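You operate a simulated robot arm through the tools that you are given. There is no shell and no other tool. Be economical: measure what you need, move in short steps, check, and stop when the job is done.

You run a simulated robot arm. Do the job below in one go: nothing can be reset, and whatever is moved stays where it is left.

## Task
Fill a tall cup with water as the rinse order card says.
Fine: swing the spout over it, open the tank valve, fill to the line named, close the valve; the cup stays where it stands.

The check looks at the end state, three seconds after you hand in, the way a careful person would. Anything else that was tipped, shoved, dropped, spilled or broken makes it a failure.

## Robot
A 7-joint arm with a two-finger parallel gripper, fixed in place. Base frame: the origin is at the foot of the arm, x ahead of it, y to its left, z up. Units: cm, degrees, N and s.
With the tool pointing down near the work surface it reaches from about 12 to 66 cm from the base axis. Its first joint turns from -66.0 to 66.0 degrees. Payload 2.4 kg.
The tool frame sits at the grasp point between the pads (the TCP): z along the fingers, y along the line on which they close. The tips reach 3 cm beyond it. The gripper opens to 9.4 cm. The fingers are 2.8 cm wide and 1 cm thick; the gripper's body (5 by 9.6 cm) begins 5.5 cm behind the TCP.
Orientation is that of the tool frame in the base frame, as a unit quaternion [x, y, z, w]. With the fingers straight down and closing along the base's y, the tool's x points along the base's -x, its y along +y and its z along -z.

## Interface
- The arm moves only by the tool jog_arm. Its argument "commands" is a list of rows, each an object of numbers (a shift or turn left out is 0, a gripper value left out holds the last): "rx", "ry", "rz": the turn, a rotation vector about the base's x, y, z in units of 120 degrees (1.0 is 120 degrees); "tx", "ty", "tz": the shift along the base's x, y, z in units of 500 mm (1.0 is 500 mm); "fingers": the closure, from 0 (fully open) to 1 (shut). In form: [{"rx": .., "ry": .., "rz": .., "tx": .., "ty": .., "tz": .., "fingers": ..}, ...]. A call has 1 to 20 rows; each row is the pose to reach, as a shift and turn from the pose commanded when the call began. A call with a number of a shift or a turn outside -1 to 1 is refused whole. A row lasts 0.2 s, in which the tool goes at most 5 cm and 8.6 degrees; a call with a longer step from one row to the next is refused whole, and so is a gripper value outside its range. A pose out of reach is approached as far as the arm can. The call stops where the force on the tool passes 40 N (or 10 N more than at its start, if that is more) or the arm is blocked; 0.2 s more then pass. Each finger travels about 15.3 cm/s and halts on what it meets, pressing with about 40 N; the grip force reading is that of the motor and also rises with nothing between the fingers. The clock runs only during rows and for 0.2 s after the last one: add rows that repeat a pose to give the fingers time. It gives the time, the measured TCP pose, the force on the tool (base axes), the opening and the grip force at its end, in the units of the frame above (readings bear some noise).
- Cameras (640 x 400 px; columns grow to the right, rows downward): "scene" is fixed at [4.05, 47.81, 142.43]; the picture's right is [-0.61, -0.79, 0.00], its down [-0.47, 0.36, -0.81] and it looks along [0.64, -0.49, -0.59] (base axes); focal length 351 px, centre (320, 200). "wrist" rides on the gripper at [7.6, 1.4, -10.2] in the tool frame; the picture's right is [-0.18, 0.98, 0.00], its down [-0.75, -0.14, -0.64] and it looks along [-0.63, -0.12, 0.77] (tool axes); focal length 243 px, centre (320, 200).
- get_image(camera): a new picture of that camera. It takes no simulated time.
- measure_at(camera, pixels): for up to 12 pixels [column, row] of the newest picture of that camera ("zoom" is the newest enlarged one), the place [x, y, z] in the base frame of the surface seen there, good to about 0.3 cm, but the place of the scene camera against the robot may be out by one fixed shift of up to 2.5 cm in any direction. It takes no simulated time.
- enlarge(camera, box): a new picture of the part [left, top, right, bottom] of that camera's present view, enlarged. It takes no simulated time.
- job_done(): hands the job in; it is judged then, once.

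Work in short steps. Measure before you move; look again where a grasp or a placing could have gone wrong, and mend it. You have 80 turns and 38 pictures in all, those below and enlarged ones among them. Open the gripper and draw the arm clear of the work before you hand the job in, unless the task says otherwise; then end with one line.

The tools are called after "Call:" as name(argument=value, ...) on one line, values as JSON. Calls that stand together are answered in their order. jog_arm: Moves the arm, as the interface text tells. Its arguments: {"type":"object","properties":{"commands":{"type":"array","items":{"type":"object","properties":{"rx":{"type":"number"},"ry":{"type":"number"},"rz":{"type":"number"},"tx":{"type":"number"},"ty":{"type":"number"},"tz":{"type":"number"},"fingers":{"type":"number"}}}}},"required":["commands"]} The other tools are called the same way: get_image (camera) takes a picture; measure_at (camera, pixels) gives the place of the surface under pixels of a picture; enlarge (camera, box) takes an enlarged picture of a part of a camera's view; job_done () hands the job in.

At the start:

```text
time_s: 0.0
position: [38.57, 9.6, 121.58]
tcp_rot: [0.0, 1.0, 0.0, 0.0]
wrist_force: [-0.9, 0.3, 0.6]
gripper_width: 9.39
grip_force: 0.2
```

scene: 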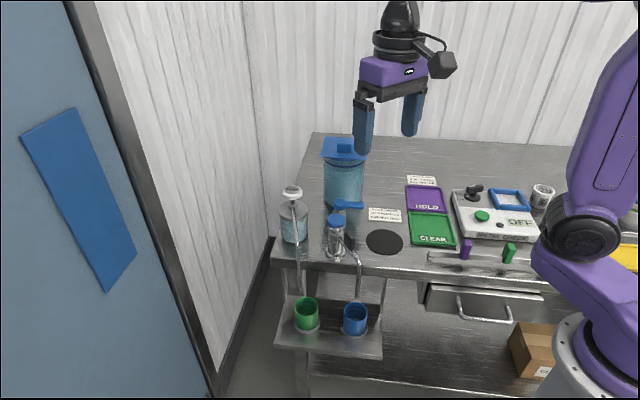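
wrist: 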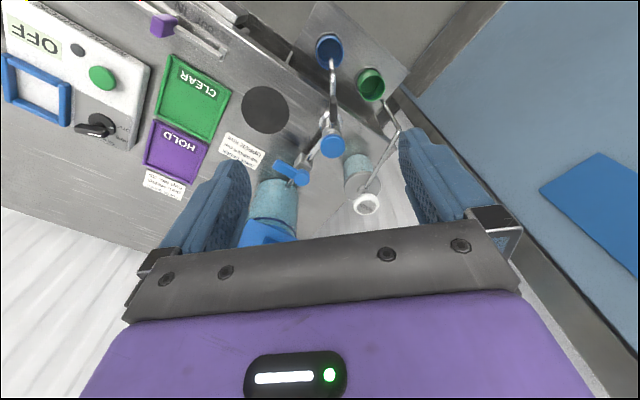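

The scene shows a tank with a blue lever near (345,205), a spout, cards at (385,214) and (420,180), and cups on a lower shelf. I enlarge the cards and the tank area to read them.

Call:
enlarge(camera="scene", box=[350, 165, 450, 228])

Call:
enlarge(camera="scene", box=[260, 130, 420, 230])

Call:
enlarge(camera="scene", box=[260, 230, 420, 370])

Call:
enlarge(camera="wrist", box=[130, 120, 290, 220])

```text
6.35 times, centred on (400, 196) of scene
```

zoom: 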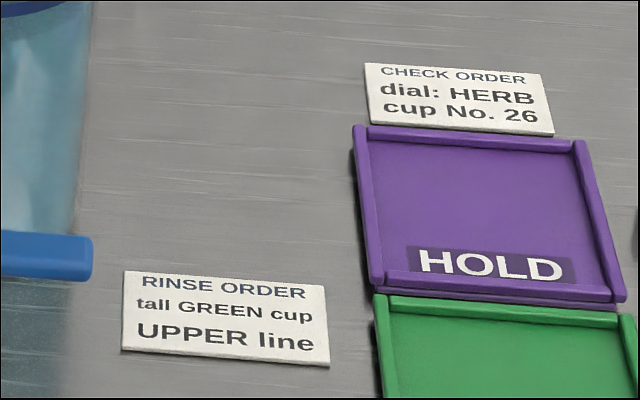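

```text
4.00 times, centred on (340, 180) of scene
```

zoom: 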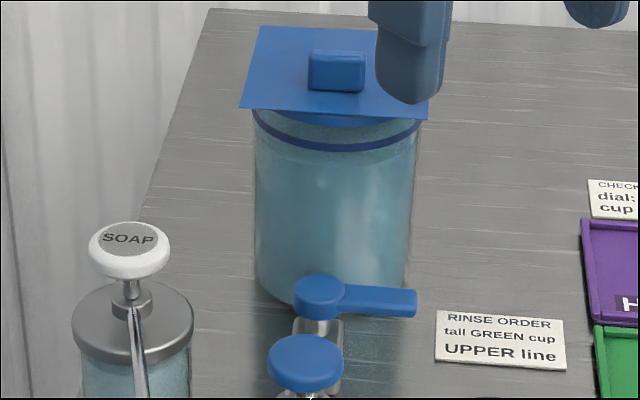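

```text
2.86 times, centred on (340, 300) of scene
```

zoom: 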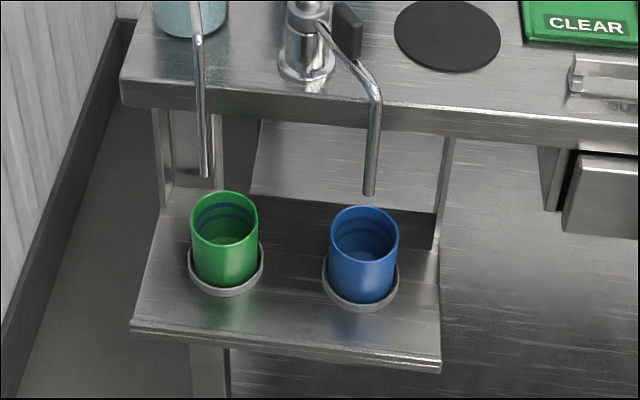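

```text
4.00 times, centred on (210, 170) of wrist
```

zoom: 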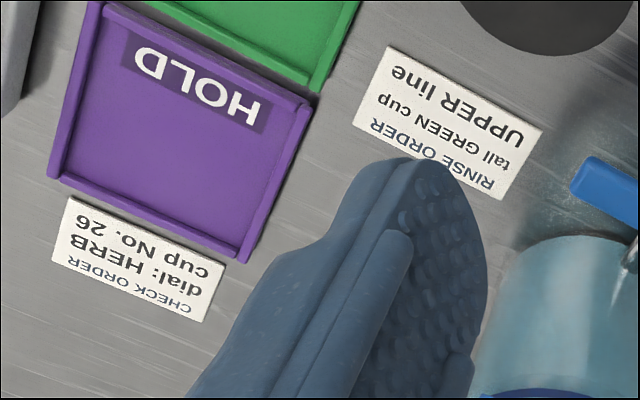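

The card says tall GREEN cup, UPPER line; the green cup stands at scene (306,314), and the spout now points over the blue one. I measure the fixtures in both cameras to get the offset between them.

Call:
measure_at(camera="wrist", pixels=[[332, 146], [280, 165], [300, 177], [327, 118], [332, 65], [328, 38], [372, 72], [366, 204], [398, 132], [384, 98], [265, 109], [357, 165]])

Call:
measure_at(camera="scene", pixels=[[336, 221], [361, 206], [339, 204], [348, 241], [356, 255], [358, 295], [306, 300], [292, 192], [299, 290], [384, 242], [354, 307], [336, 253]])

Call:
enlarge(camera="wrist", box=[250, 20, 410, 220])

Call:
enlarge(camera="scene", box=[310, 190, 380, 265])

```text
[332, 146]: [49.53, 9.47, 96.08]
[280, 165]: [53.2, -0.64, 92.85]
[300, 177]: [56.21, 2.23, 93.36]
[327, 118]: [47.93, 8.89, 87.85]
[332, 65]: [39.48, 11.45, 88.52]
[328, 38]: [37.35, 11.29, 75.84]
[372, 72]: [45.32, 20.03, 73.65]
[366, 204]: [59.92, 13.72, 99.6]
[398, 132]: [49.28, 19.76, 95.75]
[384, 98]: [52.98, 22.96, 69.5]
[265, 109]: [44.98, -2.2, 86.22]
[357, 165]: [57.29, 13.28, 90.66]
```

```text
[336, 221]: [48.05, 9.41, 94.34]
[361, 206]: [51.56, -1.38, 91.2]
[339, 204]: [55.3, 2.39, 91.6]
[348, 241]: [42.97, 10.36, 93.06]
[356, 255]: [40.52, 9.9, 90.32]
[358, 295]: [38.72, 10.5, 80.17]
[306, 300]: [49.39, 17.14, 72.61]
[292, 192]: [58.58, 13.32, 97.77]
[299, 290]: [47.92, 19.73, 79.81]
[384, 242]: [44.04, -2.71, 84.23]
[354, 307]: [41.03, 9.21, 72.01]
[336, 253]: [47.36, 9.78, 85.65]
```

```text
2.00 times, centred on (330, 120) of wrist
```

zoom: 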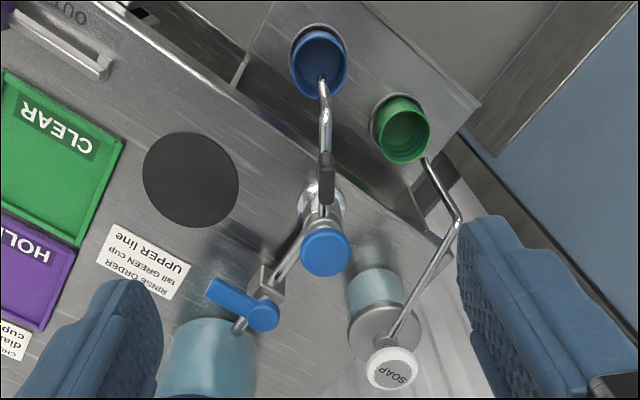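

```text
5.33 times, centred on (345, 228) of scene
```

zoom: 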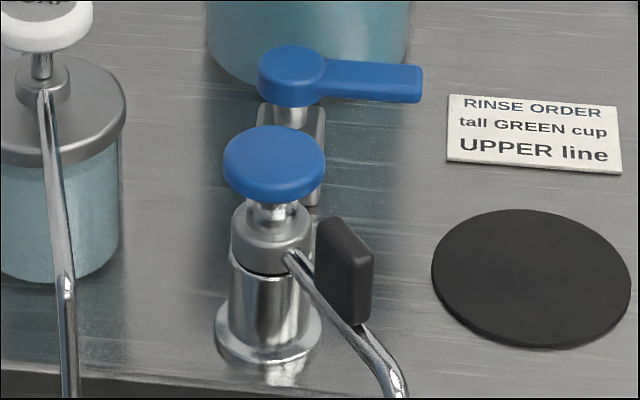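

Scene readings sit about (+1.3,+0.3,+1.8) off the wrist ones. I measure details of the lever and the tab on the spout in the newest zoom.

Call:
measure_at(camera="zoom", pixels=[[290, 62], [412, 72], [415, 95], [335, 90], [325, 225], [345, 222], [366, 255], [328, 280], [360, 315], [345, 270], [275, 160], [295, 260]])

Call:
measure_at(camera="scene", pixels=[[293, 303], [318, 303], [306, 297], [306, 314], [342, 310], [367, 310], [299, 284], [296, 240], [290, 206], [308, 331], [356, 262], [360, 290]])

Call:
measure_at(camera="wrist", pixels=[[333, 102], [333, 113], [333, 97], [332, 80], [332, 55], [331, 60], [359, 84], [384, 84], [371, 69], [371, 98], [395, 128], [383, 102]])

```text
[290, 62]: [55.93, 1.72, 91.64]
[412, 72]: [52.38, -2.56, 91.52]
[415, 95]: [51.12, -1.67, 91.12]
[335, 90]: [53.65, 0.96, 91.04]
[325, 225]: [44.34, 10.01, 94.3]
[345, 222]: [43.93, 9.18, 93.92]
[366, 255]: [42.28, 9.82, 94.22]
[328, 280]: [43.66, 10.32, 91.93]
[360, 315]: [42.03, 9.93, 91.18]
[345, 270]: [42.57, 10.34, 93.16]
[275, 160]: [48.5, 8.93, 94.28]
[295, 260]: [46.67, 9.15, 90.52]
```

```text
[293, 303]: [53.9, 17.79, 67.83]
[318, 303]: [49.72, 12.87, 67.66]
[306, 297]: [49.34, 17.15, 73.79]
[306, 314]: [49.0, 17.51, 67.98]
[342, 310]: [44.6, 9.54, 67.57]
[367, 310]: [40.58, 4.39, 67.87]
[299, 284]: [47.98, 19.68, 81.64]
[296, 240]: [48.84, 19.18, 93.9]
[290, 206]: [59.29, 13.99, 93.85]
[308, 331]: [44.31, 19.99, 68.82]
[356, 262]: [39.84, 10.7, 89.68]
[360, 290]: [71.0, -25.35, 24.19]
```

```text
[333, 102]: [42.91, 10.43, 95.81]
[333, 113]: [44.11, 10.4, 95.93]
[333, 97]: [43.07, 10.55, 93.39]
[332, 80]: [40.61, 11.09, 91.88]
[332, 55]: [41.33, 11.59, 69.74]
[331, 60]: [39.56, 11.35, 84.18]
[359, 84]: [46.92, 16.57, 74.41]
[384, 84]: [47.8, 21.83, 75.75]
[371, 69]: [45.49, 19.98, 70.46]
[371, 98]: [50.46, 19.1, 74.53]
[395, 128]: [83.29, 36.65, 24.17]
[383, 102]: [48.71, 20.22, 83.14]
```

Post axis is about (49.5,9.4), tip radius ~10, green cup centre about (47.7,19.2), soap spout tip at (48.7,20.2,83), which must not be touched. I measure the tank and the soap spout for clearance.

Call:
measure_at(camera="scene", pixels=[[324, 155], [364, 157], [344, 142], [328, 138], [345, 165], [343, 190], [330, 190], [358, 190], [345, 200], [295, 225], [293, 215], [297, 260]])

Call:
measure_at(camera="wrist", pixels=[[265, 232], [275, 200], [262, 195], [290, 200], [275, 215], [382, 172], [392, 152], [398, 125], [386, 102], [310, 145], [300, 160], [287, 188]])

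```text
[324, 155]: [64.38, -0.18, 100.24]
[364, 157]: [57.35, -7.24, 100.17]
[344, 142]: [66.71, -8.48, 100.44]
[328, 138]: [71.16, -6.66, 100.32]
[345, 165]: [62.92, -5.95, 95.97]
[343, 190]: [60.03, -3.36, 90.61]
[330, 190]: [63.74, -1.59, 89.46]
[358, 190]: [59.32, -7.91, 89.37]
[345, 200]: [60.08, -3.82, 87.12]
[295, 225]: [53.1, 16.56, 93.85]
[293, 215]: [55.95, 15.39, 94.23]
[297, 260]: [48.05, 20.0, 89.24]
```

```text
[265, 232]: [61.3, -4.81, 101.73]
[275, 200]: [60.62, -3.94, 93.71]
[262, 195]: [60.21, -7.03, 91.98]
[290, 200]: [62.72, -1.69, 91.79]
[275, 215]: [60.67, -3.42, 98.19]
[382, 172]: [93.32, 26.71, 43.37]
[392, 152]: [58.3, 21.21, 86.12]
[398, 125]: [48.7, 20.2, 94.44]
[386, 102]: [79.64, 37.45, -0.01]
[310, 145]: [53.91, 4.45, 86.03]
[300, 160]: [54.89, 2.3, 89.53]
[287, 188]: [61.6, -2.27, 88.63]
```

The tank lid edge lies ~7 cm from the lever, so there is room. I close the gripper and go above the start of the push, on the -y side of the spout's tab, turned 11° to match the spout.

Call:
jog_arm(commands=[{"tx": 0.017, "ty": -0.006, "tz": -0.055, "rz": -0.015, "fingers": 1}, {"tx": 0.034, "ty": -0.012, "tz": -0.11, "rz": -0.03}, {"tx": 0.051, "ty": -0.018, "tz": -0.165, "rz": -0.046}, {"tx": 0.068, "ty": -0.024, "tz": -0.22, "rz": -0.061}, {"tx": 0.085, "ty": -0.03, "tz": -0.275, "rz": -0.076}, {"tx": 0.1026, "ty": -0.036, "tz": -0.3316, "rz": -0.0917}, {"tx": 0.1026, "ty": -0.036, "tz": -0.3316, "rz": -0.0917}])

Call:
get_image(camera="wrist")

Call:
enlarge(camera="scene", box=[270, 150, 430, 270])

```text
time_s: 1.6
position: [43.71, 7.75, 105.02]
tcp_rot: [0.097, 0.995, 0.001, 0.0]
wrist_force: [0.1, -0.7, 0.2]
gripper_width: 0.02
grip_force: 33.1
```

```text
29 pictures are left
```

wrist: 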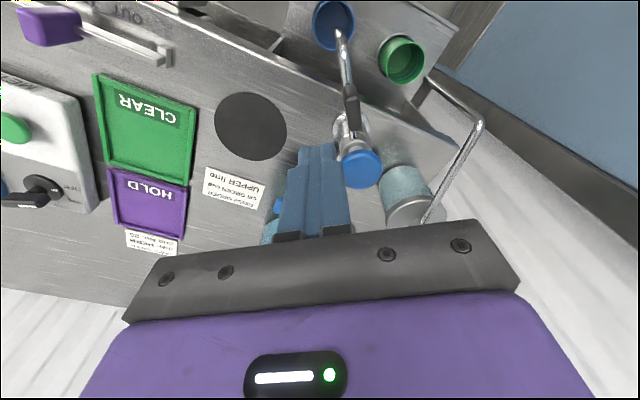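

```text
3.33 times, centred on (350, 210) of scene
```

zoom: 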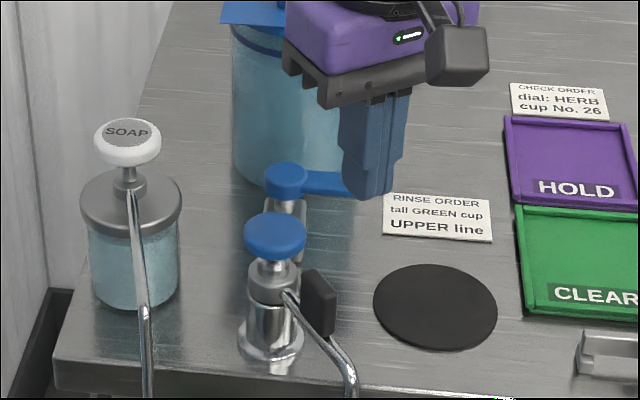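

The gripper is where planned. I refine the tab, cap, cup and spout positions from this nearer wrist view.

Call:
measure_at(camera="wrist", pixels=[[352, 90], [350, 97], [353, 108], [362, 170], [345, 170], [380, 172], [362, 152], [340, 38], [385, 52], [425, 52], [403, 40], [403, 80]])

Call:
enlarge(camera="wrist", box=[300, 0, 500, 125])

```text
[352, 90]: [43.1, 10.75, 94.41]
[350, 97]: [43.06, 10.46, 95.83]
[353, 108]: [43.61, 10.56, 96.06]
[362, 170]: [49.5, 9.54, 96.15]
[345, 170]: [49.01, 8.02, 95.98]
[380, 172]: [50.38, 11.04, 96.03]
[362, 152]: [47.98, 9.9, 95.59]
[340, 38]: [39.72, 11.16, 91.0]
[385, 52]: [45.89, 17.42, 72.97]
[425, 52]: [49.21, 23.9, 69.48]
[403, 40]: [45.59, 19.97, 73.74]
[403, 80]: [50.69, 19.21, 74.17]
```

```text
3.20 times, centred on (400, 62) of wrist
```

zoom: 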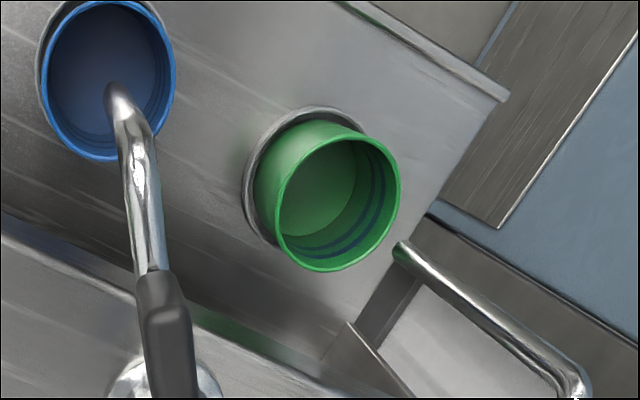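

I read the green rim's outline and both spout tips in this zoom.

Call:
measure_at(camera="zoom", pixels=[[399, 180], [390, 230], [360, 260], [325, 269], [290, 258], [380, 146], [345, 205], [398, 250], [575, 370], [118, 100], [145, 200], [140, 153]])

```text
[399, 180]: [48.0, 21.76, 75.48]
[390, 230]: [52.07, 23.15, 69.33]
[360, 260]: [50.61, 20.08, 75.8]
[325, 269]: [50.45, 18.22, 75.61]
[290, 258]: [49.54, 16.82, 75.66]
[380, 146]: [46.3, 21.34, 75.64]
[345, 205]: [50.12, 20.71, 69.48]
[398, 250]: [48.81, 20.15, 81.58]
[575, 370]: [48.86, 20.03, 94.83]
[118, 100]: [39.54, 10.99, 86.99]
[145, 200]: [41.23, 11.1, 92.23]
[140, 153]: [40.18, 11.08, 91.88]
```

Green cup rim fits a circle about (47.95,19.05), r≈2.7; spout angle is ~171° and I want ~104° so the tip sits in the cup and short of the soap tip. I descend beside the tab and close most of the gap.

Call:
jog_arm(commands=[{"tz": -0.06}, {"tz": -0.12}, {"tz": -0.17}, {"tz": -0.17}, {"tz": -0.17, "tx": 0.002, "ty": 0.012}, {"tz": -0.17, "tx": 0.004, "ty": 0.02}])

Call:
enlarge(camera="scene", box=[270, 170, 430, 270])

```text
time_s: 3.0
position: [43.75, 8.86, 96.37]
tcp_rot: [0.095, 0.995, 0.0, 0.001]
wrist_force: [0.3, -0.5, 0.3]
gripper_width: 0.0
grip_force: 33.0
```

```text
4.00 times, centred on (350, 220) of scene
```

zoom: 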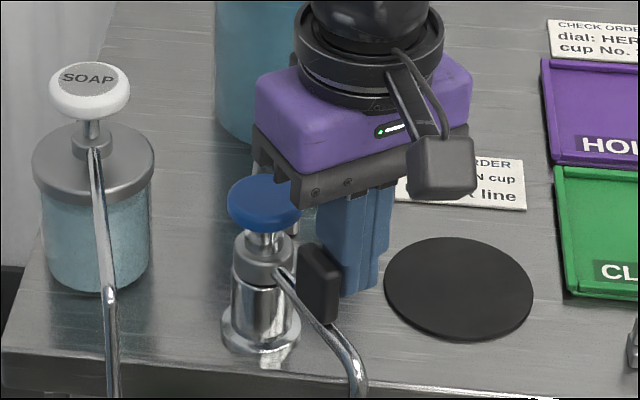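

The finger block is beside the tab with a small gap. I sweep 30° clockwise about the post, turning the tool along.

Call:
jog_arm(commands=[{"tx": -0.0007, "ty": 0.012, "rz": -0.05}, {"tx": -0.0002, "ty": 0.024, "rz": -0.1}, {"tx": 0.0016, "ty": 0.0359, "rz": -0.15}, {"tx": 0.0046, "ty": 0.0475, "rz": -0.2}, {"tx": 0.0088, "ty": 0.0587, "rz": -0.25}, {"tx": 0.0088, "ty": 0.0587, "rz": -0.25}])

Call:
get_image(camera="scene")

```text
time_s: 4.4
position: [44.21, 11.69, 96.48]
tcp_rot: [0.35, 0.937, 0.0, 0.0]
wrist_force: [-0.4, -0.3, -0.7]
gripper_width: 0.0
grip_force: 33.2
```

```text
25 pictures are left
```

scene: 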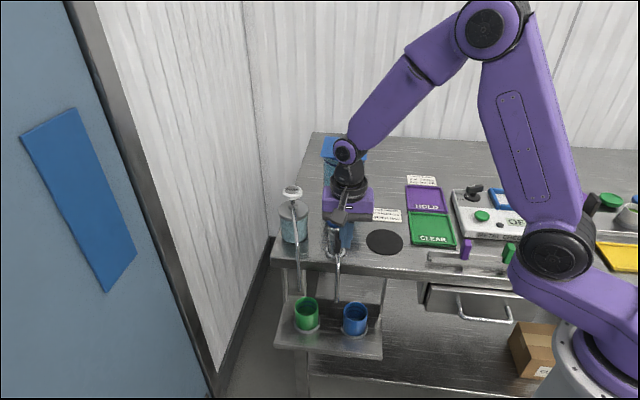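

The spout follows: its tip moved from (358,295) to about (336,300). I measure the tip.

Call:
measure_at(camera="scene", pixels=[[336, 297], [336, 290], [337, 280]])

```text
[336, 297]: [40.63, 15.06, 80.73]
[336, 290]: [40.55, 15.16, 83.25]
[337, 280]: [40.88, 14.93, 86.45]
```

The tip is at about angle 142°; I sweep another 34° in the same way.

Call:
jog_arm(commands=[{"tx": 0.0064, "ty": 0.0125, "rz": -0.0583}, {"tx": 0.0142, "ty": 0.0241, "rz": -0.1167}, {"tx": 0.0234, "ty": 0.0347, "rz": -0.175}, {"tx": 0.0338, "ty": 0.044, "rz": -0.2333}, {"tx": 0.0436, "ty": 0.051, "rz": -0.2833}, {"tx": 0.0436, "ty": 0.051, "rz": -0.2833}])

Call:
enlarge(camera="scene", box=[260, 180, 400, 340])

```text
time_s: 5.8
position: [46.5, 14.17, 96.38]
tcp_rot: [0.61, 0.792, 0.0, 0.0]
wrist_force: [-0.6, -0.2, 1.1]
gripper_width: 0.01
grip_force: 33.1
```

```text
2.50 times, centred on (330, 260) of scene
```

zoom: 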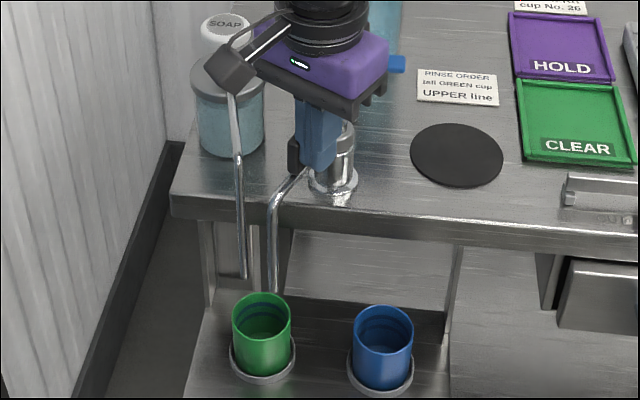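

The faucet tip (275,285 in the zoom) is now near the cup's right edge; I measure it and the rim.

Call:
measure_at(camera="zoom", pixels=[[275, 283], [274, 260], [244, 272], [243, 262], [262, 295], [289, 320], [234, 318], [270, 342]])

```text
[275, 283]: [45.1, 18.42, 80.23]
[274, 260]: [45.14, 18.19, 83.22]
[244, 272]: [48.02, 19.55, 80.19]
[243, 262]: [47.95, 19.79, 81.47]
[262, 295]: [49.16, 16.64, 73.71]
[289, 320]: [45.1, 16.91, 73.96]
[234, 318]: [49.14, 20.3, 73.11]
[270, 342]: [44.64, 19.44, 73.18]
```

The tip is at ~111°, about 1.8 cm from the cup centre. I push 7° more.

Call:
jog_arm(commands=[{"tx": 0.0062, "ty": 0.0036, "rz": -0.029}, {"tx": 0.0123, "ty": 0.0068, "rz": -0.0583}, {"tx": 0.0123, "ty": 0.0068, "rz": -0.0583}])

Call:
enlarge(camera="scene", box=[260, 180, 400, 340])

```text
time_s: 6.6
position: [47.19, 14.6, 96.35]
tcp_rot: [0.657, 0.754, 0.0, 0.0]
wrist_force: [0.0, -0.4, 0.0]
gripper_width: 0.0
grip_force: 32.9
```

```text
2.50 times, centred on (330, 260) of scene
```

zoom: 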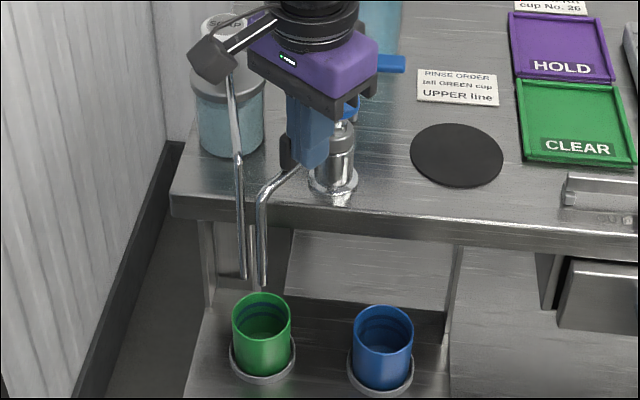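

The tip now hangs at (264,283) in the zoom, over the cup. I measure it and the soap tip.

Call:
measure_at(camera="zoom", pixels=[[264, 280], [263, 265], [244, 272], [262, 296], [290, 320], [233, 318]])

```text
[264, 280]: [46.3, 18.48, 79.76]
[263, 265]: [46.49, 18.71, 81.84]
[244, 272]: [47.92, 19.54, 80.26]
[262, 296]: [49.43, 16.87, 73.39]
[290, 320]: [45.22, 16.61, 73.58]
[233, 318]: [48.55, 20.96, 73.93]
```

The tip is now within ~0.5 cm of the cup centre and clear of the soap tip. I back the gripper off and rise straight.

Call:
jog_arm(commands=[{"tx": -0.02, "ty": -0.004}, {"tx": -0.05, "ty": -0.01}, {"tx": -0.05, "ty": -0.01, "tz": 0.08}, {"tx": -0.05, "ty": -0.01, "tz": 0.16}, {"tx": -0.05, "ty": -0.01, "tz": 0.24}, {"tx": -0.05, "ty": -0.01, "tz": 0.24}])

Call:
get_image(camera="scene")

```text
time_s: 8.0
position: [44.51, 14.17, 108.45]
tcp_rot: [0.656, 0.755, 0.0, 0.001]
wrist_force: [0.7, -0.6, -0.3]
gripper_width: 0.0
grip_force: 33.3
```

```text
22 pictures are left
```

scene: 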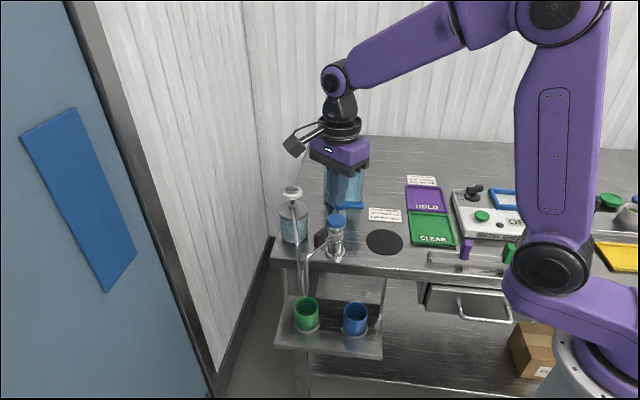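

The spout stays over the cup. I turn back to a plain yaw while crossing high over the faucet to near the valve lever, to view it.

Call:
jog_arm(commands=[{"tx": 0.015, "ty": -0.028, "tz": 0.02, "rz": 0.068}, {"tx": 0.03, "ty": -0.056, "tz": 0.03, "rz": 0.136}, {"tx": 0.045, "ty": -0.084, "tz": 0.03, "rz": 0.204}, {"tx": 0.06, "ty": -0.112, "tz": 0.03, "rz": 0.272}, {"tx": 0.075, "ty": -0.14, "tz": 0.03, "rz": 0.34}, {"tx": 0.09, "ty": -0.168, "tz": 0.03, "rz": 0.408}, {"tx": 0.105, "ty": -0.196, "tz": 0.03, "rz": 0.476}, {"tx": 0.12, "ty": -0.224, "tz": 0.03, "rz": 0.544}, {"tx": 0.135, "ty": -0.252, "tz": 0.03, "rz": 0.612}, {"tx": 0.15, "ty": -0.284, "tz": 0.03, "rz": 0.68, "fingers": 0.5}, {"tx": 0.15, "ty": -0.284, "tz": 0.03, "rz": 0.74}, {"tx": 0.15, "ty": -0.284, "tz": 0.03, "rz": 0.8}, {"tx": 0.15, "ty": -0.284, "tz": 0.03, "rz": 0.86}, {"tx": 0.15, "ty": -0.284, "tz": 0.03, "rz": 0.92}, {"tx": 0.15, "ty": -0.284, "tz": 0.03, "rz": 0.98}, {"tx": 0.15, "ty": -0.284, "tz": 0.03, "rz": 0.98}])

Call:
get_image(camera="wrist")

```text
time_s: 11.4
position: [52.08, -0.15, 109.91]
tcp_rot: [-0.306, 0.952, 0.0, 0.0]
wrist_force: [0.3, -0.3, -0.8]
gripper_width: 4.71
grip_force: 0.0
```

```text
21 pictures are left
```

wrist: 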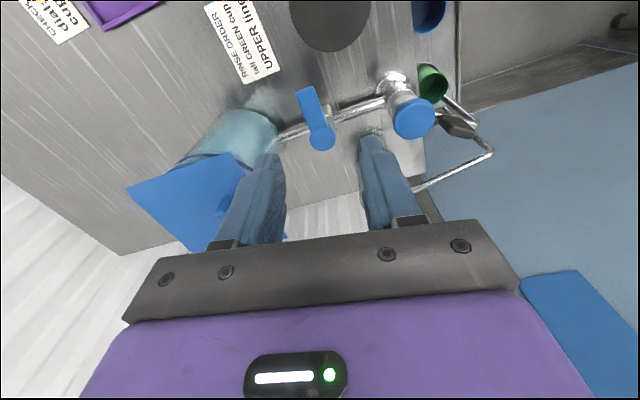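

The lever shows clearly: hub at (322,139), tip at about (303,92), pipe through it to the post. I measure it and the pipe.

Call:
measure_at(camera="wrist", pixels=[[322, 141], [310, 137], [334, 138], [322, 149], [297, 92], [313, 88], [305, 93], [311, 115], [292, 131], [365, 106], [413, 119], [225, 175]])

```text
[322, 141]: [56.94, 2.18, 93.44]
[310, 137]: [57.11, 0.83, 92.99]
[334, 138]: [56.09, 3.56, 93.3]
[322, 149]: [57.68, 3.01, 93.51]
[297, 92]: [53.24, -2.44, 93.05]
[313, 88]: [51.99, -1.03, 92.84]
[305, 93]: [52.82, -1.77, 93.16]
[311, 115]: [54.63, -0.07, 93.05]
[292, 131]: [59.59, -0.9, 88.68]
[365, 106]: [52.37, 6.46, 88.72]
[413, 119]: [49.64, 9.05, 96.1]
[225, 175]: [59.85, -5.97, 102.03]
```

Hub (57.0,2.1), lever direction ≈222°, ~6 cm long, top at z≈93. I align the yaw, go over the grip point (53.6,-1.0) and descend with the fingers straddling the lever.

Call:
jog_arm(commands=[{"tx": 0.015, "ty": -0.009, "tz": -0.03, "rz": 0.027}, {"tx": 0.03, "ty": -0.017, "tz": -0.09, "rz": 0.053}, {"tx": 0.03, "ty": -0.017, "tz": -0.16, "rz": 0.053}, {"tx": 0.03, "ty": -0.017, "tz": -0.23, "rz": 0.053}, {"tx": 0.03, "ty": -0.017, "tz": -0.28, "rz": 0.053}, {"tx": 0.03, "ty": -0.017, "tz": -0.308, "rz": 0.053}, {"tx": 0.03, "ty": -0.017, "tz": -0.308, "rz": 0.053}])

Call:
enlarge(camera="scene", box=[270, 150, 430, 330])

Call:
get_image(camera="wrist")

```text
time_s: 13.0
position: [53.76, -1.04, 94.44]
tcp_rot: [-0.358, 0.934, 0.0, 0.0]
wrist_force: [-0.6, 0.8, 0.4]
gripper_width: 4.69
grip_force: 0.1
```

```text
2.22 times, centred on (350, 240) of scene
```

zoom: 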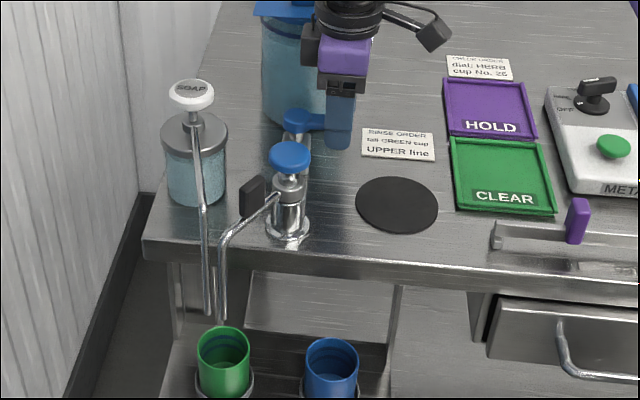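

```text
19 pictures are left
```

wrist: 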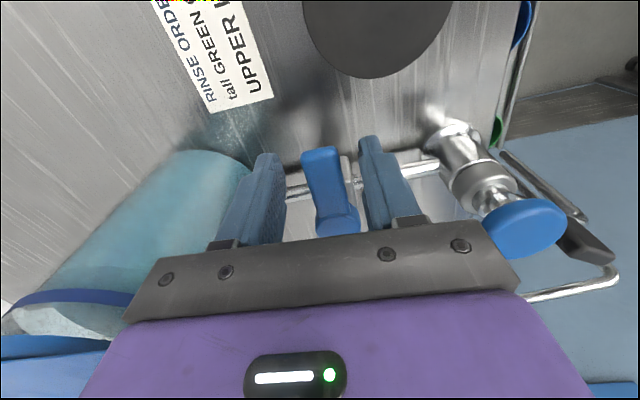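

The fingers straddle the lever well. I narrow them to a loose fit and turn 24° clockwise (toward the pipe's line, away from the tank), then look.

Call:
jog_arm(commands=[{"fingers": 0.75}, {"fingers": 0.75}, {"tx": -0.008, "ty": 0.0101, "rz": -0.0667}, {"tx": -0.0145, "ty": 0.0211, "rz": -0.1333}, {"tx": -0.0193, "ty": 0.033, "rz": -0.2}])

Call:
enlarge(camera="scene", box=[270, 170, 390, 340])

```text
time_s: 14.2
position: [52.67, 0.6, 94.51]
tcp_rot: [-0.153, 0.988, 0.0, 0.0]
wrist_force: [0.3, -1.2, 0.7]
gripper_width: 2.43
grip_force: 1.0
```

```text
2.35 times, centred on (330, 255) of scene
```

zoom: 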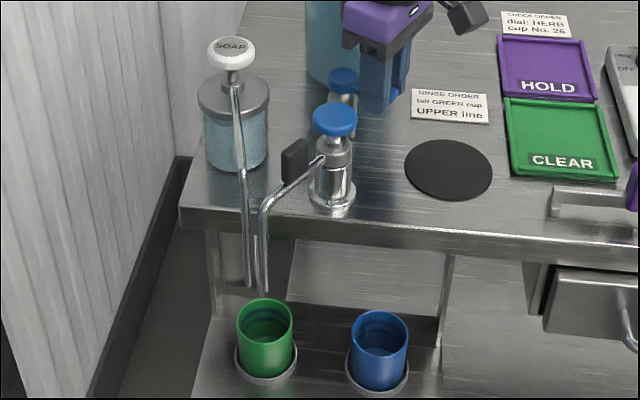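

The lever turns freely this way with no stream yet. I turn 24° more and look again.

Call:
jog_arm(commands=[{"tx": -0.0032, "ty": 0.0124, "rz": -0.0667}, {"tx": -0.0046, "ty": 0.0252, "rz": -0.1333}, {"tx": -0.0042, "ty": 0.038, "rz": -0.2}])

Call:
enlarge(camera="scene", box=[270, 170, 390, 340])

```text
time_s: 15.0
position: [52.44, 2.52, 94.55]
tcp_rot: [0.054, 0.999, -0.001, 0.0]
wrist_force: [-0.4, -1.2, 0.0]
gripper_width: 2.44
grip_force: 0.8
```

```text
2.35 times, centred on (330, 255) of scene
```

zoom: 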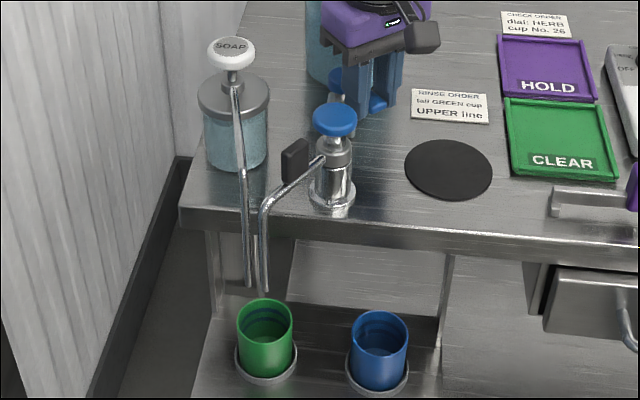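

No clear stream yet; I look closer at the spout tip and cup.

Call:
enlarge(camera="scene", box=[285, 275, 335, 335])

```text
6.67 times, centred on (310, 305) of scene
```

zoom: 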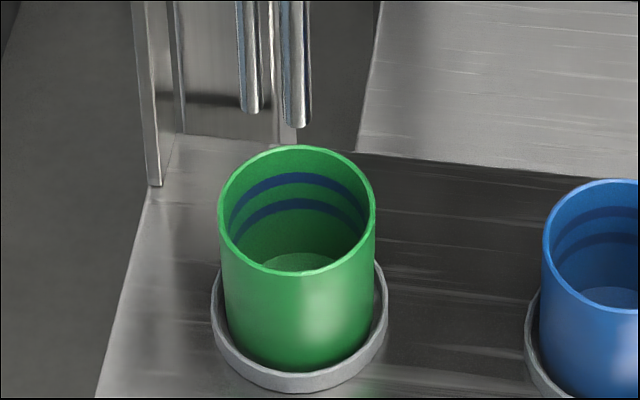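

No water yet. The two lines are clear, at (300,180) and (300,203); I measure their heights.

Call:
measure_at(camera="zoom", pixels=[[300, 150], [300, 180], [300, 204], [300, 262], [296, 272], [296, 120]])

Call:
jog_arm(commands=[{"tx": 0.002, "ty": 0.0127, "rz": -0.0667}])

Call:
enlarge(camera="scene", box=[285, 275, 335, 335])

```text
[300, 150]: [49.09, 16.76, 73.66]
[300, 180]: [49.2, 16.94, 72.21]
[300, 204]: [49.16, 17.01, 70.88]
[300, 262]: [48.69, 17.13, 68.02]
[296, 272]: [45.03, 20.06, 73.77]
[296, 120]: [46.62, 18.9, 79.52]
```

```text
time_s: 15.4
position: [52.53, 3.26, 94.55]
tcp_rot: [0.123, 0.992, 0.0, 0.0]
wrist_force: [0.0, -1.4, 0.5]
gripper_width: 2.43
grip_force: 0.5
```

```text
6.67 times, centred on (310, 305) of scene
```

zoom: 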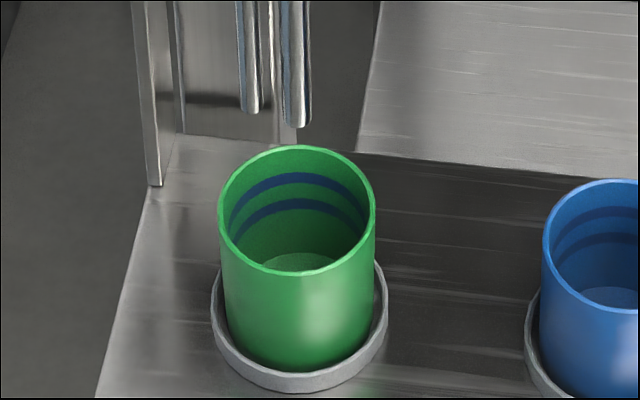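

Still dry at ~56° of turn. I turn 16° more and look.

Call:
jog_arm(commands=[{"tx": 0.0039, "ty": 0.0123, "rz": -0.0667}, {"tx": 0.0095, "ty": 0.0238, "rz": -0.1333}])

Call:
enlarge(camera="scene", box=[285, 275, 335, 335])

```text
time_s: 16.0
position: [52.96, 4.36, 94.46]
tcp_rot: [0.261, 0.965, 0.0, 0.0]
wrist_force: [-1.4, -1.3, 0.3]
gripper_width: 2.45
grip_force: 1.6
```

```text
6.67 times, centred on (310, 305) of scene
```

zoom: 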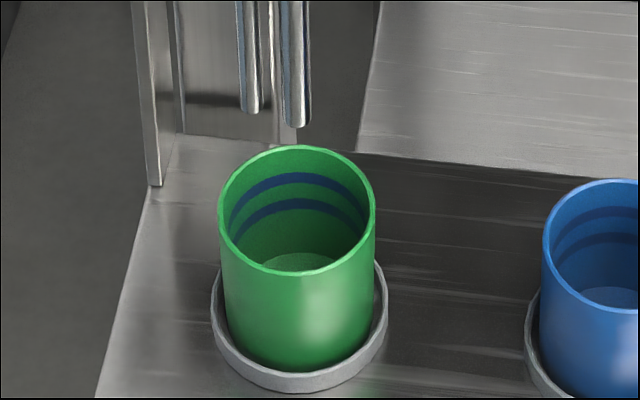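

Still dry at ~70°. I go 14° further and look at cup and wrist view.

Call:
jog_arm(commands=[{"tx": 0.0071, "ty": 0.0107, "rz": -0.0667}, {"tx": 0.0134, "ty": 0.018, "rz": -0.1167}])

Call:
enlarge(camera="scene", box=[285, 275, 335, 335])

```text
time_s: 16.6
position: [53.65, 5.21, 94.57]
tcp_rot: [0.376, 0.927, 0.0, 0.0]
wrist_force: [-1.0, -1.5, -0.4]
gripper_width: 2.44
grip_force: 1.0
```

```text
6.67 times, centred on (310, 305) of scene
```

zoom: 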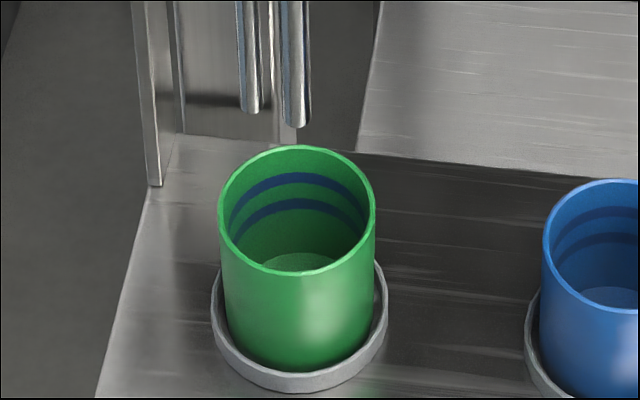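

No flow at ~86° of tool turn. I check with the wrist camera whether the lever came along.

Call:
get_image(camera="wrist")

```text
12 pictures are left
```

wrist: 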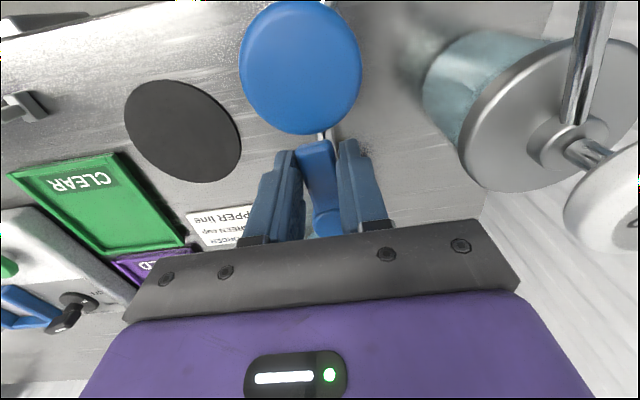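

The lever came along and is nearly in line with the pipe. I push the last ~7° and wait briefly.

Call:
jog_arm(commands=[{"tx": 0.0083, "ty": 0.0077, "rz": -0.0583}, {"tx": 0.0083, "ty": 0.0077, "rz": -0.0583}])

Call:
enlarge(camera="scene", box=[285, 275, 335, 335])

```text
time_s: 17.2
position: [53.96, 5.55, 94.48]
tcp_rot: [0.432, 0.902, 0.0, 0.0]
wrist_force: [-5.4, -6.0, 1.9]
gripper_width: 2.8
grip_force: 4.0
```

```text
6.67 times, centred on (310, 305) of scene
```

zoom: 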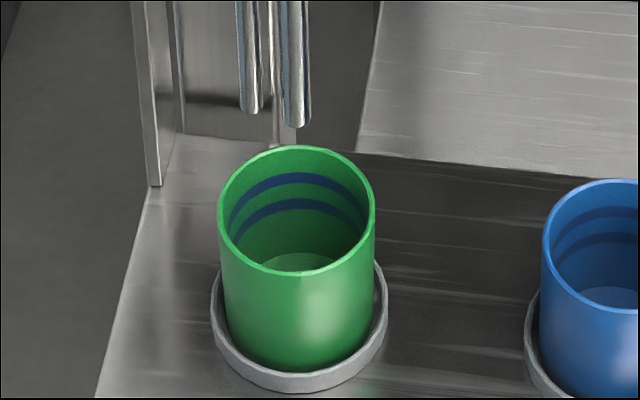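

The lever is at its stop (8 N, fingers nudged open). I ease off a few degrees and let a second pass, then look at the whole water path.

Call:
jog_arm(commands=[{"tx": -0.0036, "ty": -0.0032, "rz": 0.025}, {"tx": -0.0036, "ty": -0.0032, "rz": 0.025}, {"tx": -0.0036, "ty": -0.0032, "rz": 0.025}, {"tx": -0.0036, "ty": -0.0032, "rz": 0.025}])

Call:
enlarge(camera="scene", box=[275, 195, 375, 335])

```text
time_s: 18.2
position: [53.93, 5.58, 94.57]
tcp_rot: [0.407, 0.913, 0.001, 0.001]
wrist_force: [-1.7, 0.0, 1.2]
gripper_width: 2.43
grip_force: 0.7
```

```text
2.86 times, centred on (325, 265) of scene
```

zoom: 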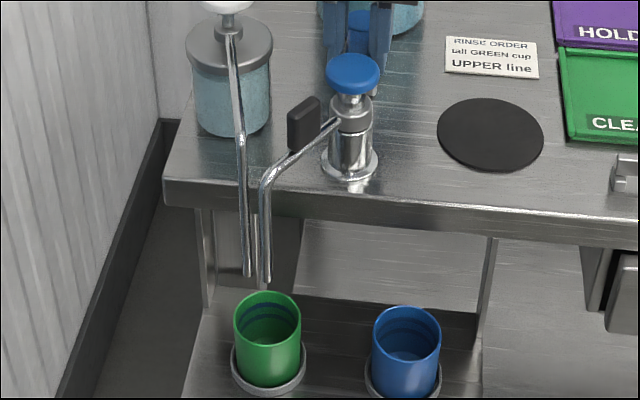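

The lever is fully open yet nothing flows, and the blue cap on the post stands on a stem like a push-button. I release the lever, rise and go above the cap with closed fingers.

Call:
jog_arm(commands=[{"fingers": 0.5}, {"tz": 0.06}, {"tz": 0.12}, {"tz": 0.18}, {"tz": 0.18, "tx": -0.045, "ty": 0.04, "fingers": 1}, {"tz": 0.18, "tx": -0.0886, "ty": 0.0784}, {"tz": 0.18, "tx": -0.0886, "ty": 0.0784}, {"tz": 0.12, "tx": -0.0886, "ty": 0.0784}])

Call:
enlarge(camera="scene", box=[275, 175, 395, 335])

```text
time_s: 20.0
position: [49.53, 9.39, 100.55]
tcp_rot: [0.407, 0.913, 0.0, 0.0]
wrist_force: [0.5, 0.1, 0.4]
gripper_width: 0.0
grip_force: 32.6
```

```text
2.50 times, centred on (335, 255) of scene
```

zoom: 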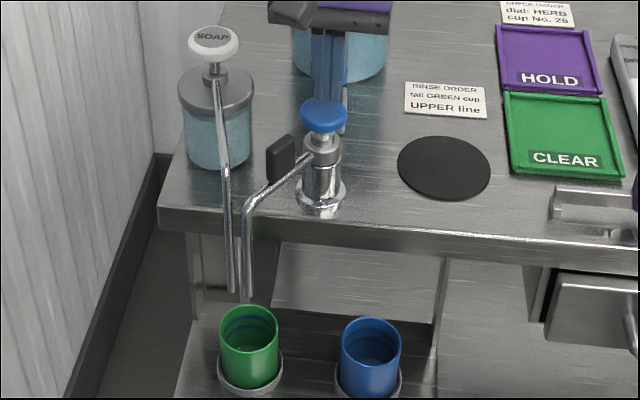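

The tips are centred ~1.4 cm above the cap. I press it gently by about 1 cm and look while it is held.

Call:
jog_arm(commands=[{"tz": -0.025}, {"tz": -0.035}, {"tz": -0.045}, {"tz": -0.05}])

Call:
enlarge(camera="scene", box=[275, 195, 365, 335])

```text
time_s: 21.0
position: [49.42, 9.54, 98.04]
tcp_rot: [0.408, 0.913, 0.0, 0.0]
wrist_force: [-4.4, 1.3, 9.2]
gripper_width: 0.0
grip_force: 33.4
```

```text
2.86 times, centred on (320, 265) of scene
```

zoom: 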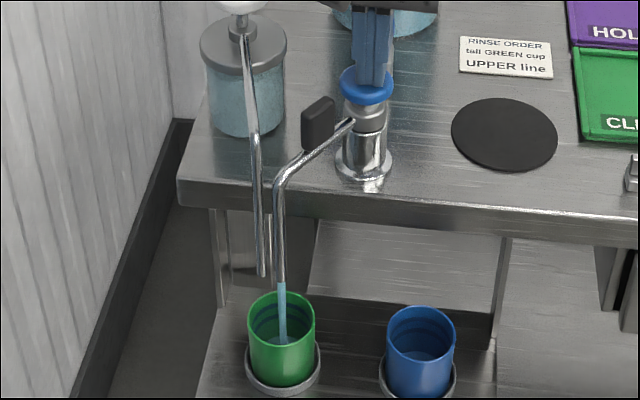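

Pressing makes water run from the spout into the green cup. Time is stopped, so I measure the present level.

Call:
measure_at(camera="zoom", pixels=[[272, 340], [292, 340], [270, 330], [295, 332], [283, 350], [270, 312]])

```text
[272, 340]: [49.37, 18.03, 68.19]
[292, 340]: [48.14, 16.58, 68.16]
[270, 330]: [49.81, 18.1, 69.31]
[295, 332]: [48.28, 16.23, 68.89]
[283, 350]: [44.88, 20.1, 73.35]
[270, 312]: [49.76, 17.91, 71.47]
```

Level is barely above the floor (68.2 vs upper line 72.2 in scene frame). I hold for 1 s and re-measure to get the rate.

Call:
jog_arm(commands=[{"tz": 0}, {"tz": 0}, {"tz": 0}, {"tz": 0}])

Call:
enlarge(camera="scene", box=[285, 275, 335, 335])

```text
time_s: 22.0
position: [49.41, 9.43, 98.06]
tcp_rot: [0.408, 0.913, 0.0, 0.0]
wrist_force: [-3.8, 0.7, 10.5]
gripper_width: 0.0
grip_force: 32.9
```

```text
6.67 times, centred on (310, 305) of scene
```

zoom: 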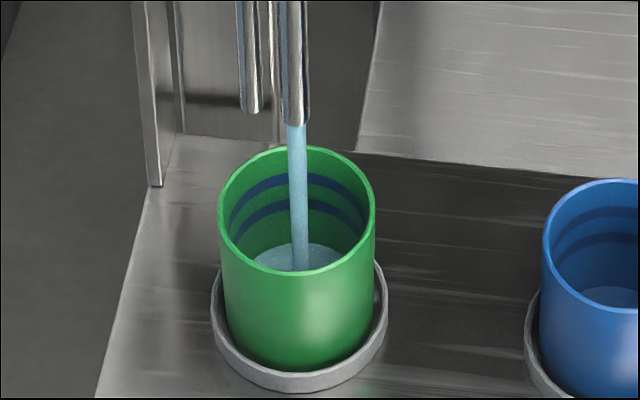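

The far edge of the water is at row ~245 (lines at 204 and 180). I measure the level.

Call:
measure_at(camera="zoom", pixels=[[280, 258], [325, 258], [330, 250], [275, 250], [320, 247], [280, 240]])

```text
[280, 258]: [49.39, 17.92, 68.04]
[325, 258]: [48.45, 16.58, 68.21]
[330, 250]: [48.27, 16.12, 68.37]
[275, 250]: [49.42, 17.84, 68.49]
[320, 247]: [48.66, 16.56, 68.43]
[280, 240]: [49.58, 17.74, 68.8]
```

Roughly 0.2–0.4 cm/s. I hold 4 s more, which stays well under the upper line.

Call:
jog_arm(commands=[{"tz": 0}, {"tz": 0}, {"tz": 0}, {"tz": 0}, {"tz": 0}, {"tz": 0}, {"tz": 0}, {"tz": 0}, {"tz": 0}, {"tz": 0}, {"tz": 0}, {"tz": 0}, {"tz": 0}, {"tz": 0}, {"tz": 0}, {"tz": 0}, {"tz": 0}, {"tz": 0}, {"tz": 0}])

Call:
enlarge(camera="scene", box=[285, 275, 335, 335])

```text
time_s: 26.0
position: [49.54, 9.48, 98.03]
tcp_rot: [0.408, 0.913, 0.0, 0.001]
wrist_force: [-0.5, 2.4, 10.3]
gripper_width: 0.0
grip_force: 32.8
```

```text
6.67 times, centred on (310, 305) of scene
```

zoom: 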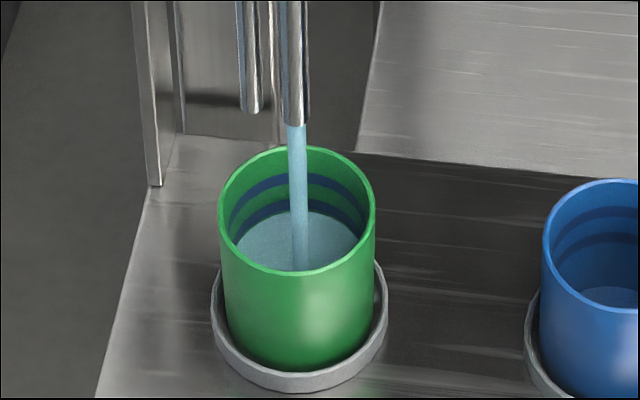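

Water's far edge is at row ~212, rising ~8 rows/s, with the upper line at ~180, so ~3.9 s remain. I hold 3 s more and check.

Call:
jog_arm(commands=[{"tz": 0}, {"tz": 0}, {"tz": 0}, {"tz": 0}, {"tz": 0}, {"tz": 0}, {"tz": 0}, {"tz": 0}, {"tz": 0}, {"tz": 0}, {"tz": 0}, {"tz": 0}, {"tz": 0}, {"tz": 0}])

Call:
enlarge(camera="scene", box=[293, 290, 321, 320])

```text
time_s: 29.0
position: [49.37, 9.46, 98.01]
tcp_rot: [0.407, 0.914, 0.0, 0.0]
wrist_force: [0.2, 2.2, 10.9]
gripper_width: 0.02
grip_force: 32.8
```

```text
13.33 times, centred on (307, 305) of scene
```

zoom: 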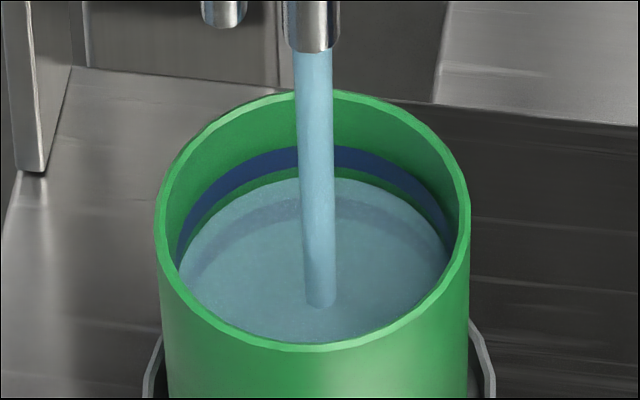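

The water edge (row ~179 in this zoom) is just below the upper line (147–168); ~1.2 s more reaches its middle. I hold 0.8 s, then release upward.

Call:
jog_arm(commands=[{"tz": 0}, {"tz": 0}, {"tz": 0}, {"tz": 0}, {"tz": 0.04}, {"tz": 0.1}, {"tz": 0.16}, {"tz": 0.16}])

Call:
enlarge(camera="scene", box=[293, 290, 321, 320])

```text
time_s: 30.8
position: [49.37, 9.49, 106.12]
tcp_rot: [0.408, 0.913, 0.001, 0.0]
wrist_force: [0.0, 0.4, -0.3]
gripper_width: 0.0
grip_force: 33.0
```

```text
13.33 times, centred on (307, 305) of scene
```

zoom: 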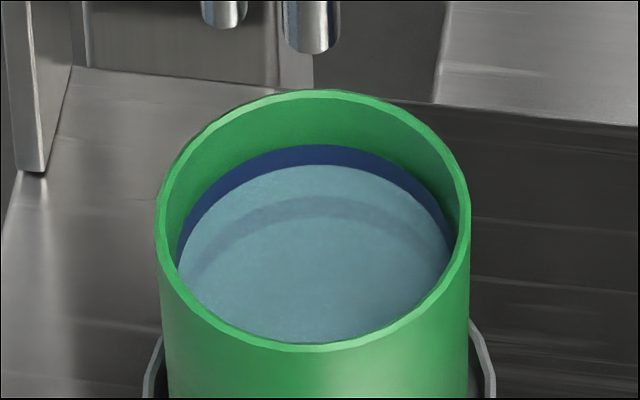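

Flow stopped with the water at the bottom part of the upper line's band (165 of 145–168). One short press of ~0.4 s should bring it to the middle.

Call:
jog_arm(commands=[{"tz": -0.06}, {"tz": -0.12}, {"tz": -0.16}, {"tz": -0.16}, {"tz": -0.1}, {"tz": -0.02}, {"tz": 0}, {"tz": 0}])

Call:
enlarge(camera="scene", box=[293, 290, 321, 320])

```text
time_s: 32.6
position: [49.59, 9.52, 106.13]
tcp_rot: [0.407, 0.913, 0.0, 0.001]
wrist_force: [0.4, 0.1, -0.5]
gripper_width: 0.0
grip_force: 33.1
```

```text
13.33 times, centred on (307, 305) of scene
```

zoom: 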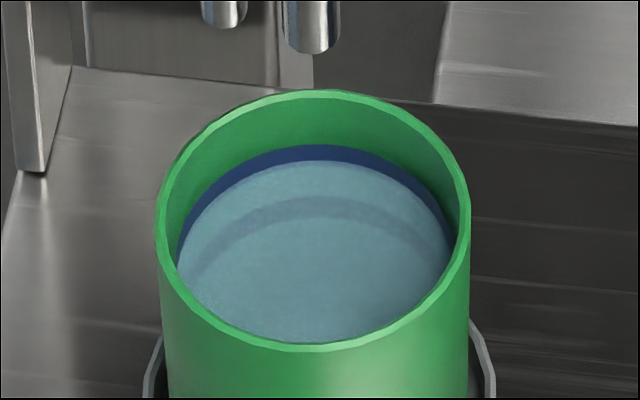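

The level is now mid-band at the upper line (~160 of 145–168). Now I return along the same path to straddle the lever again, to close it.

Call:
jog_arm(commands=[{"tx": 0.044, "ty": -0.039, "fingers": 0.5}, {"tx": 0.0886, "ty": -0.0784}, {"tx": 0.0886, "ty": -0.0784}, {"tx": 0.0886, "ty": -0.0784, "tz": -0.06}, {"tx": 0.0886, "ty": -0.0784, "tz": -0.12}, {"tx": 0.0886, "ty": -0.0784, "tz": -0.18}, {"tx": 0.0886, "ty": -0.0784, "tz": -0.23}, {"tx": 0.0886, "ty": -0.0784, "tz": -0.23, "fingers": 0.75}, {"tx": 0.0886, "ty": -0.0784, "tz": -0.23}])

```text
time_s: 34.6
position: [53.94, 5.41, 94.45]
tcp_rot: [0.408, 0.913, 0.0, 0.001]
wrist_force: [-1.3, -0.9, -0.5]
gripper_width: 2.45
grip_force: 0.8
```

The lever is straddled again. I rotate it back counterclockwise about the hub by ~94°, allowing for the play, to its closed position.

Call:
jog_arm(commands=[{"tx": -0.0089, "ty": -0.0094, "rz": 0.0667}, {"tx": -0.0164, "ty": -0.0198, "rz": 0.1333}, {"tx": -0.0223, "ty": -0.0312, "rz": 0.2}, {"tx": -0.0266, "ty": -0.0433, "rz": 0.2667}, {"tx": -0.0292, "ty": -0.0558, "rz": 0.3333}, {"tx": -0.03, "ty": -0.0686, "rz": 0.4}, {"tx": -0.029, "ty": -0.0814, "rz": 0.4667}, {"tx": -0.0263, "ty": -0.094, "rz": 0.5333}, {"tx": -0.0218, "ty": -0.106, "rz": 0.6}, {"tx": -0.0157, "ty": -0.1173, "rz": 0.6667}, {"tx": -0.0081, "ty": -0.1276, "rz": 0.7333}, {"tx": -0.0014, "ty": -0.1346, "rz": 0.7833}, {"tx": -0.0014, "ty": -0.1346, "rz": 0.7833}])

```text
time_s: 37.4
position: [53.73, -1.08, 94.59]
tcp_rot: [-0.391, 0.92, 0.001, 0.0]
wrist_force: [-5.0, 8.1, -0.8]
gripper_width: 2.86
grip_force: 4.3
```

About 9 N with the fingers nudged: the lever is at its closed stop. I open, rise straight up and draw back.

Call:
jog_arm(commands=[{"fingers": 0.5}, {"fingers": 0.5}, {"tz": 0.06}, {"tz": 0.14}, {"tz": 0.22}, {"tz": 0.3}, {"tz": 0.38, "tx": -0.05}, {"tz": 0.44, "tx": -0.12}, {"tz": 0.46, "tx": -0.2, "fingers": 0}, {"tz": 0.46, "tx": -0.28}, {"tz": 0.46, "tx": -0.28}])

Call:
enlarge(camera="scene", box=[260, 150, 430, 350])

```text
time_s: 39.8
position: [39.8, -1.27, 117.49]
tcp_rot: [-0.39, 0.921, 0.0, 0.0]
wrist_force: [-0.9, 0.6, 0.1]
gripper_width: 9.44
grip_force: 0.0
```

```text
2.00 times, centred on (345, 250) of scene
```

zoom: 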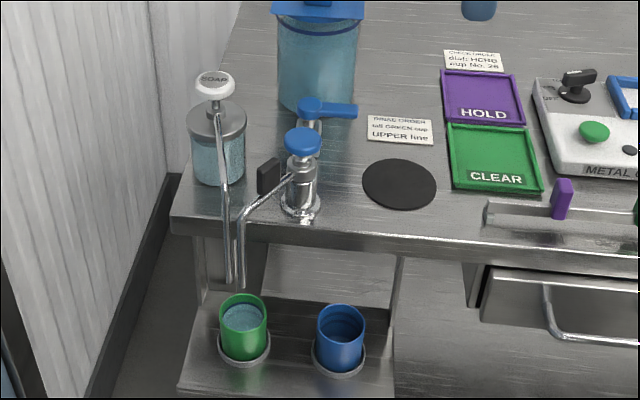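

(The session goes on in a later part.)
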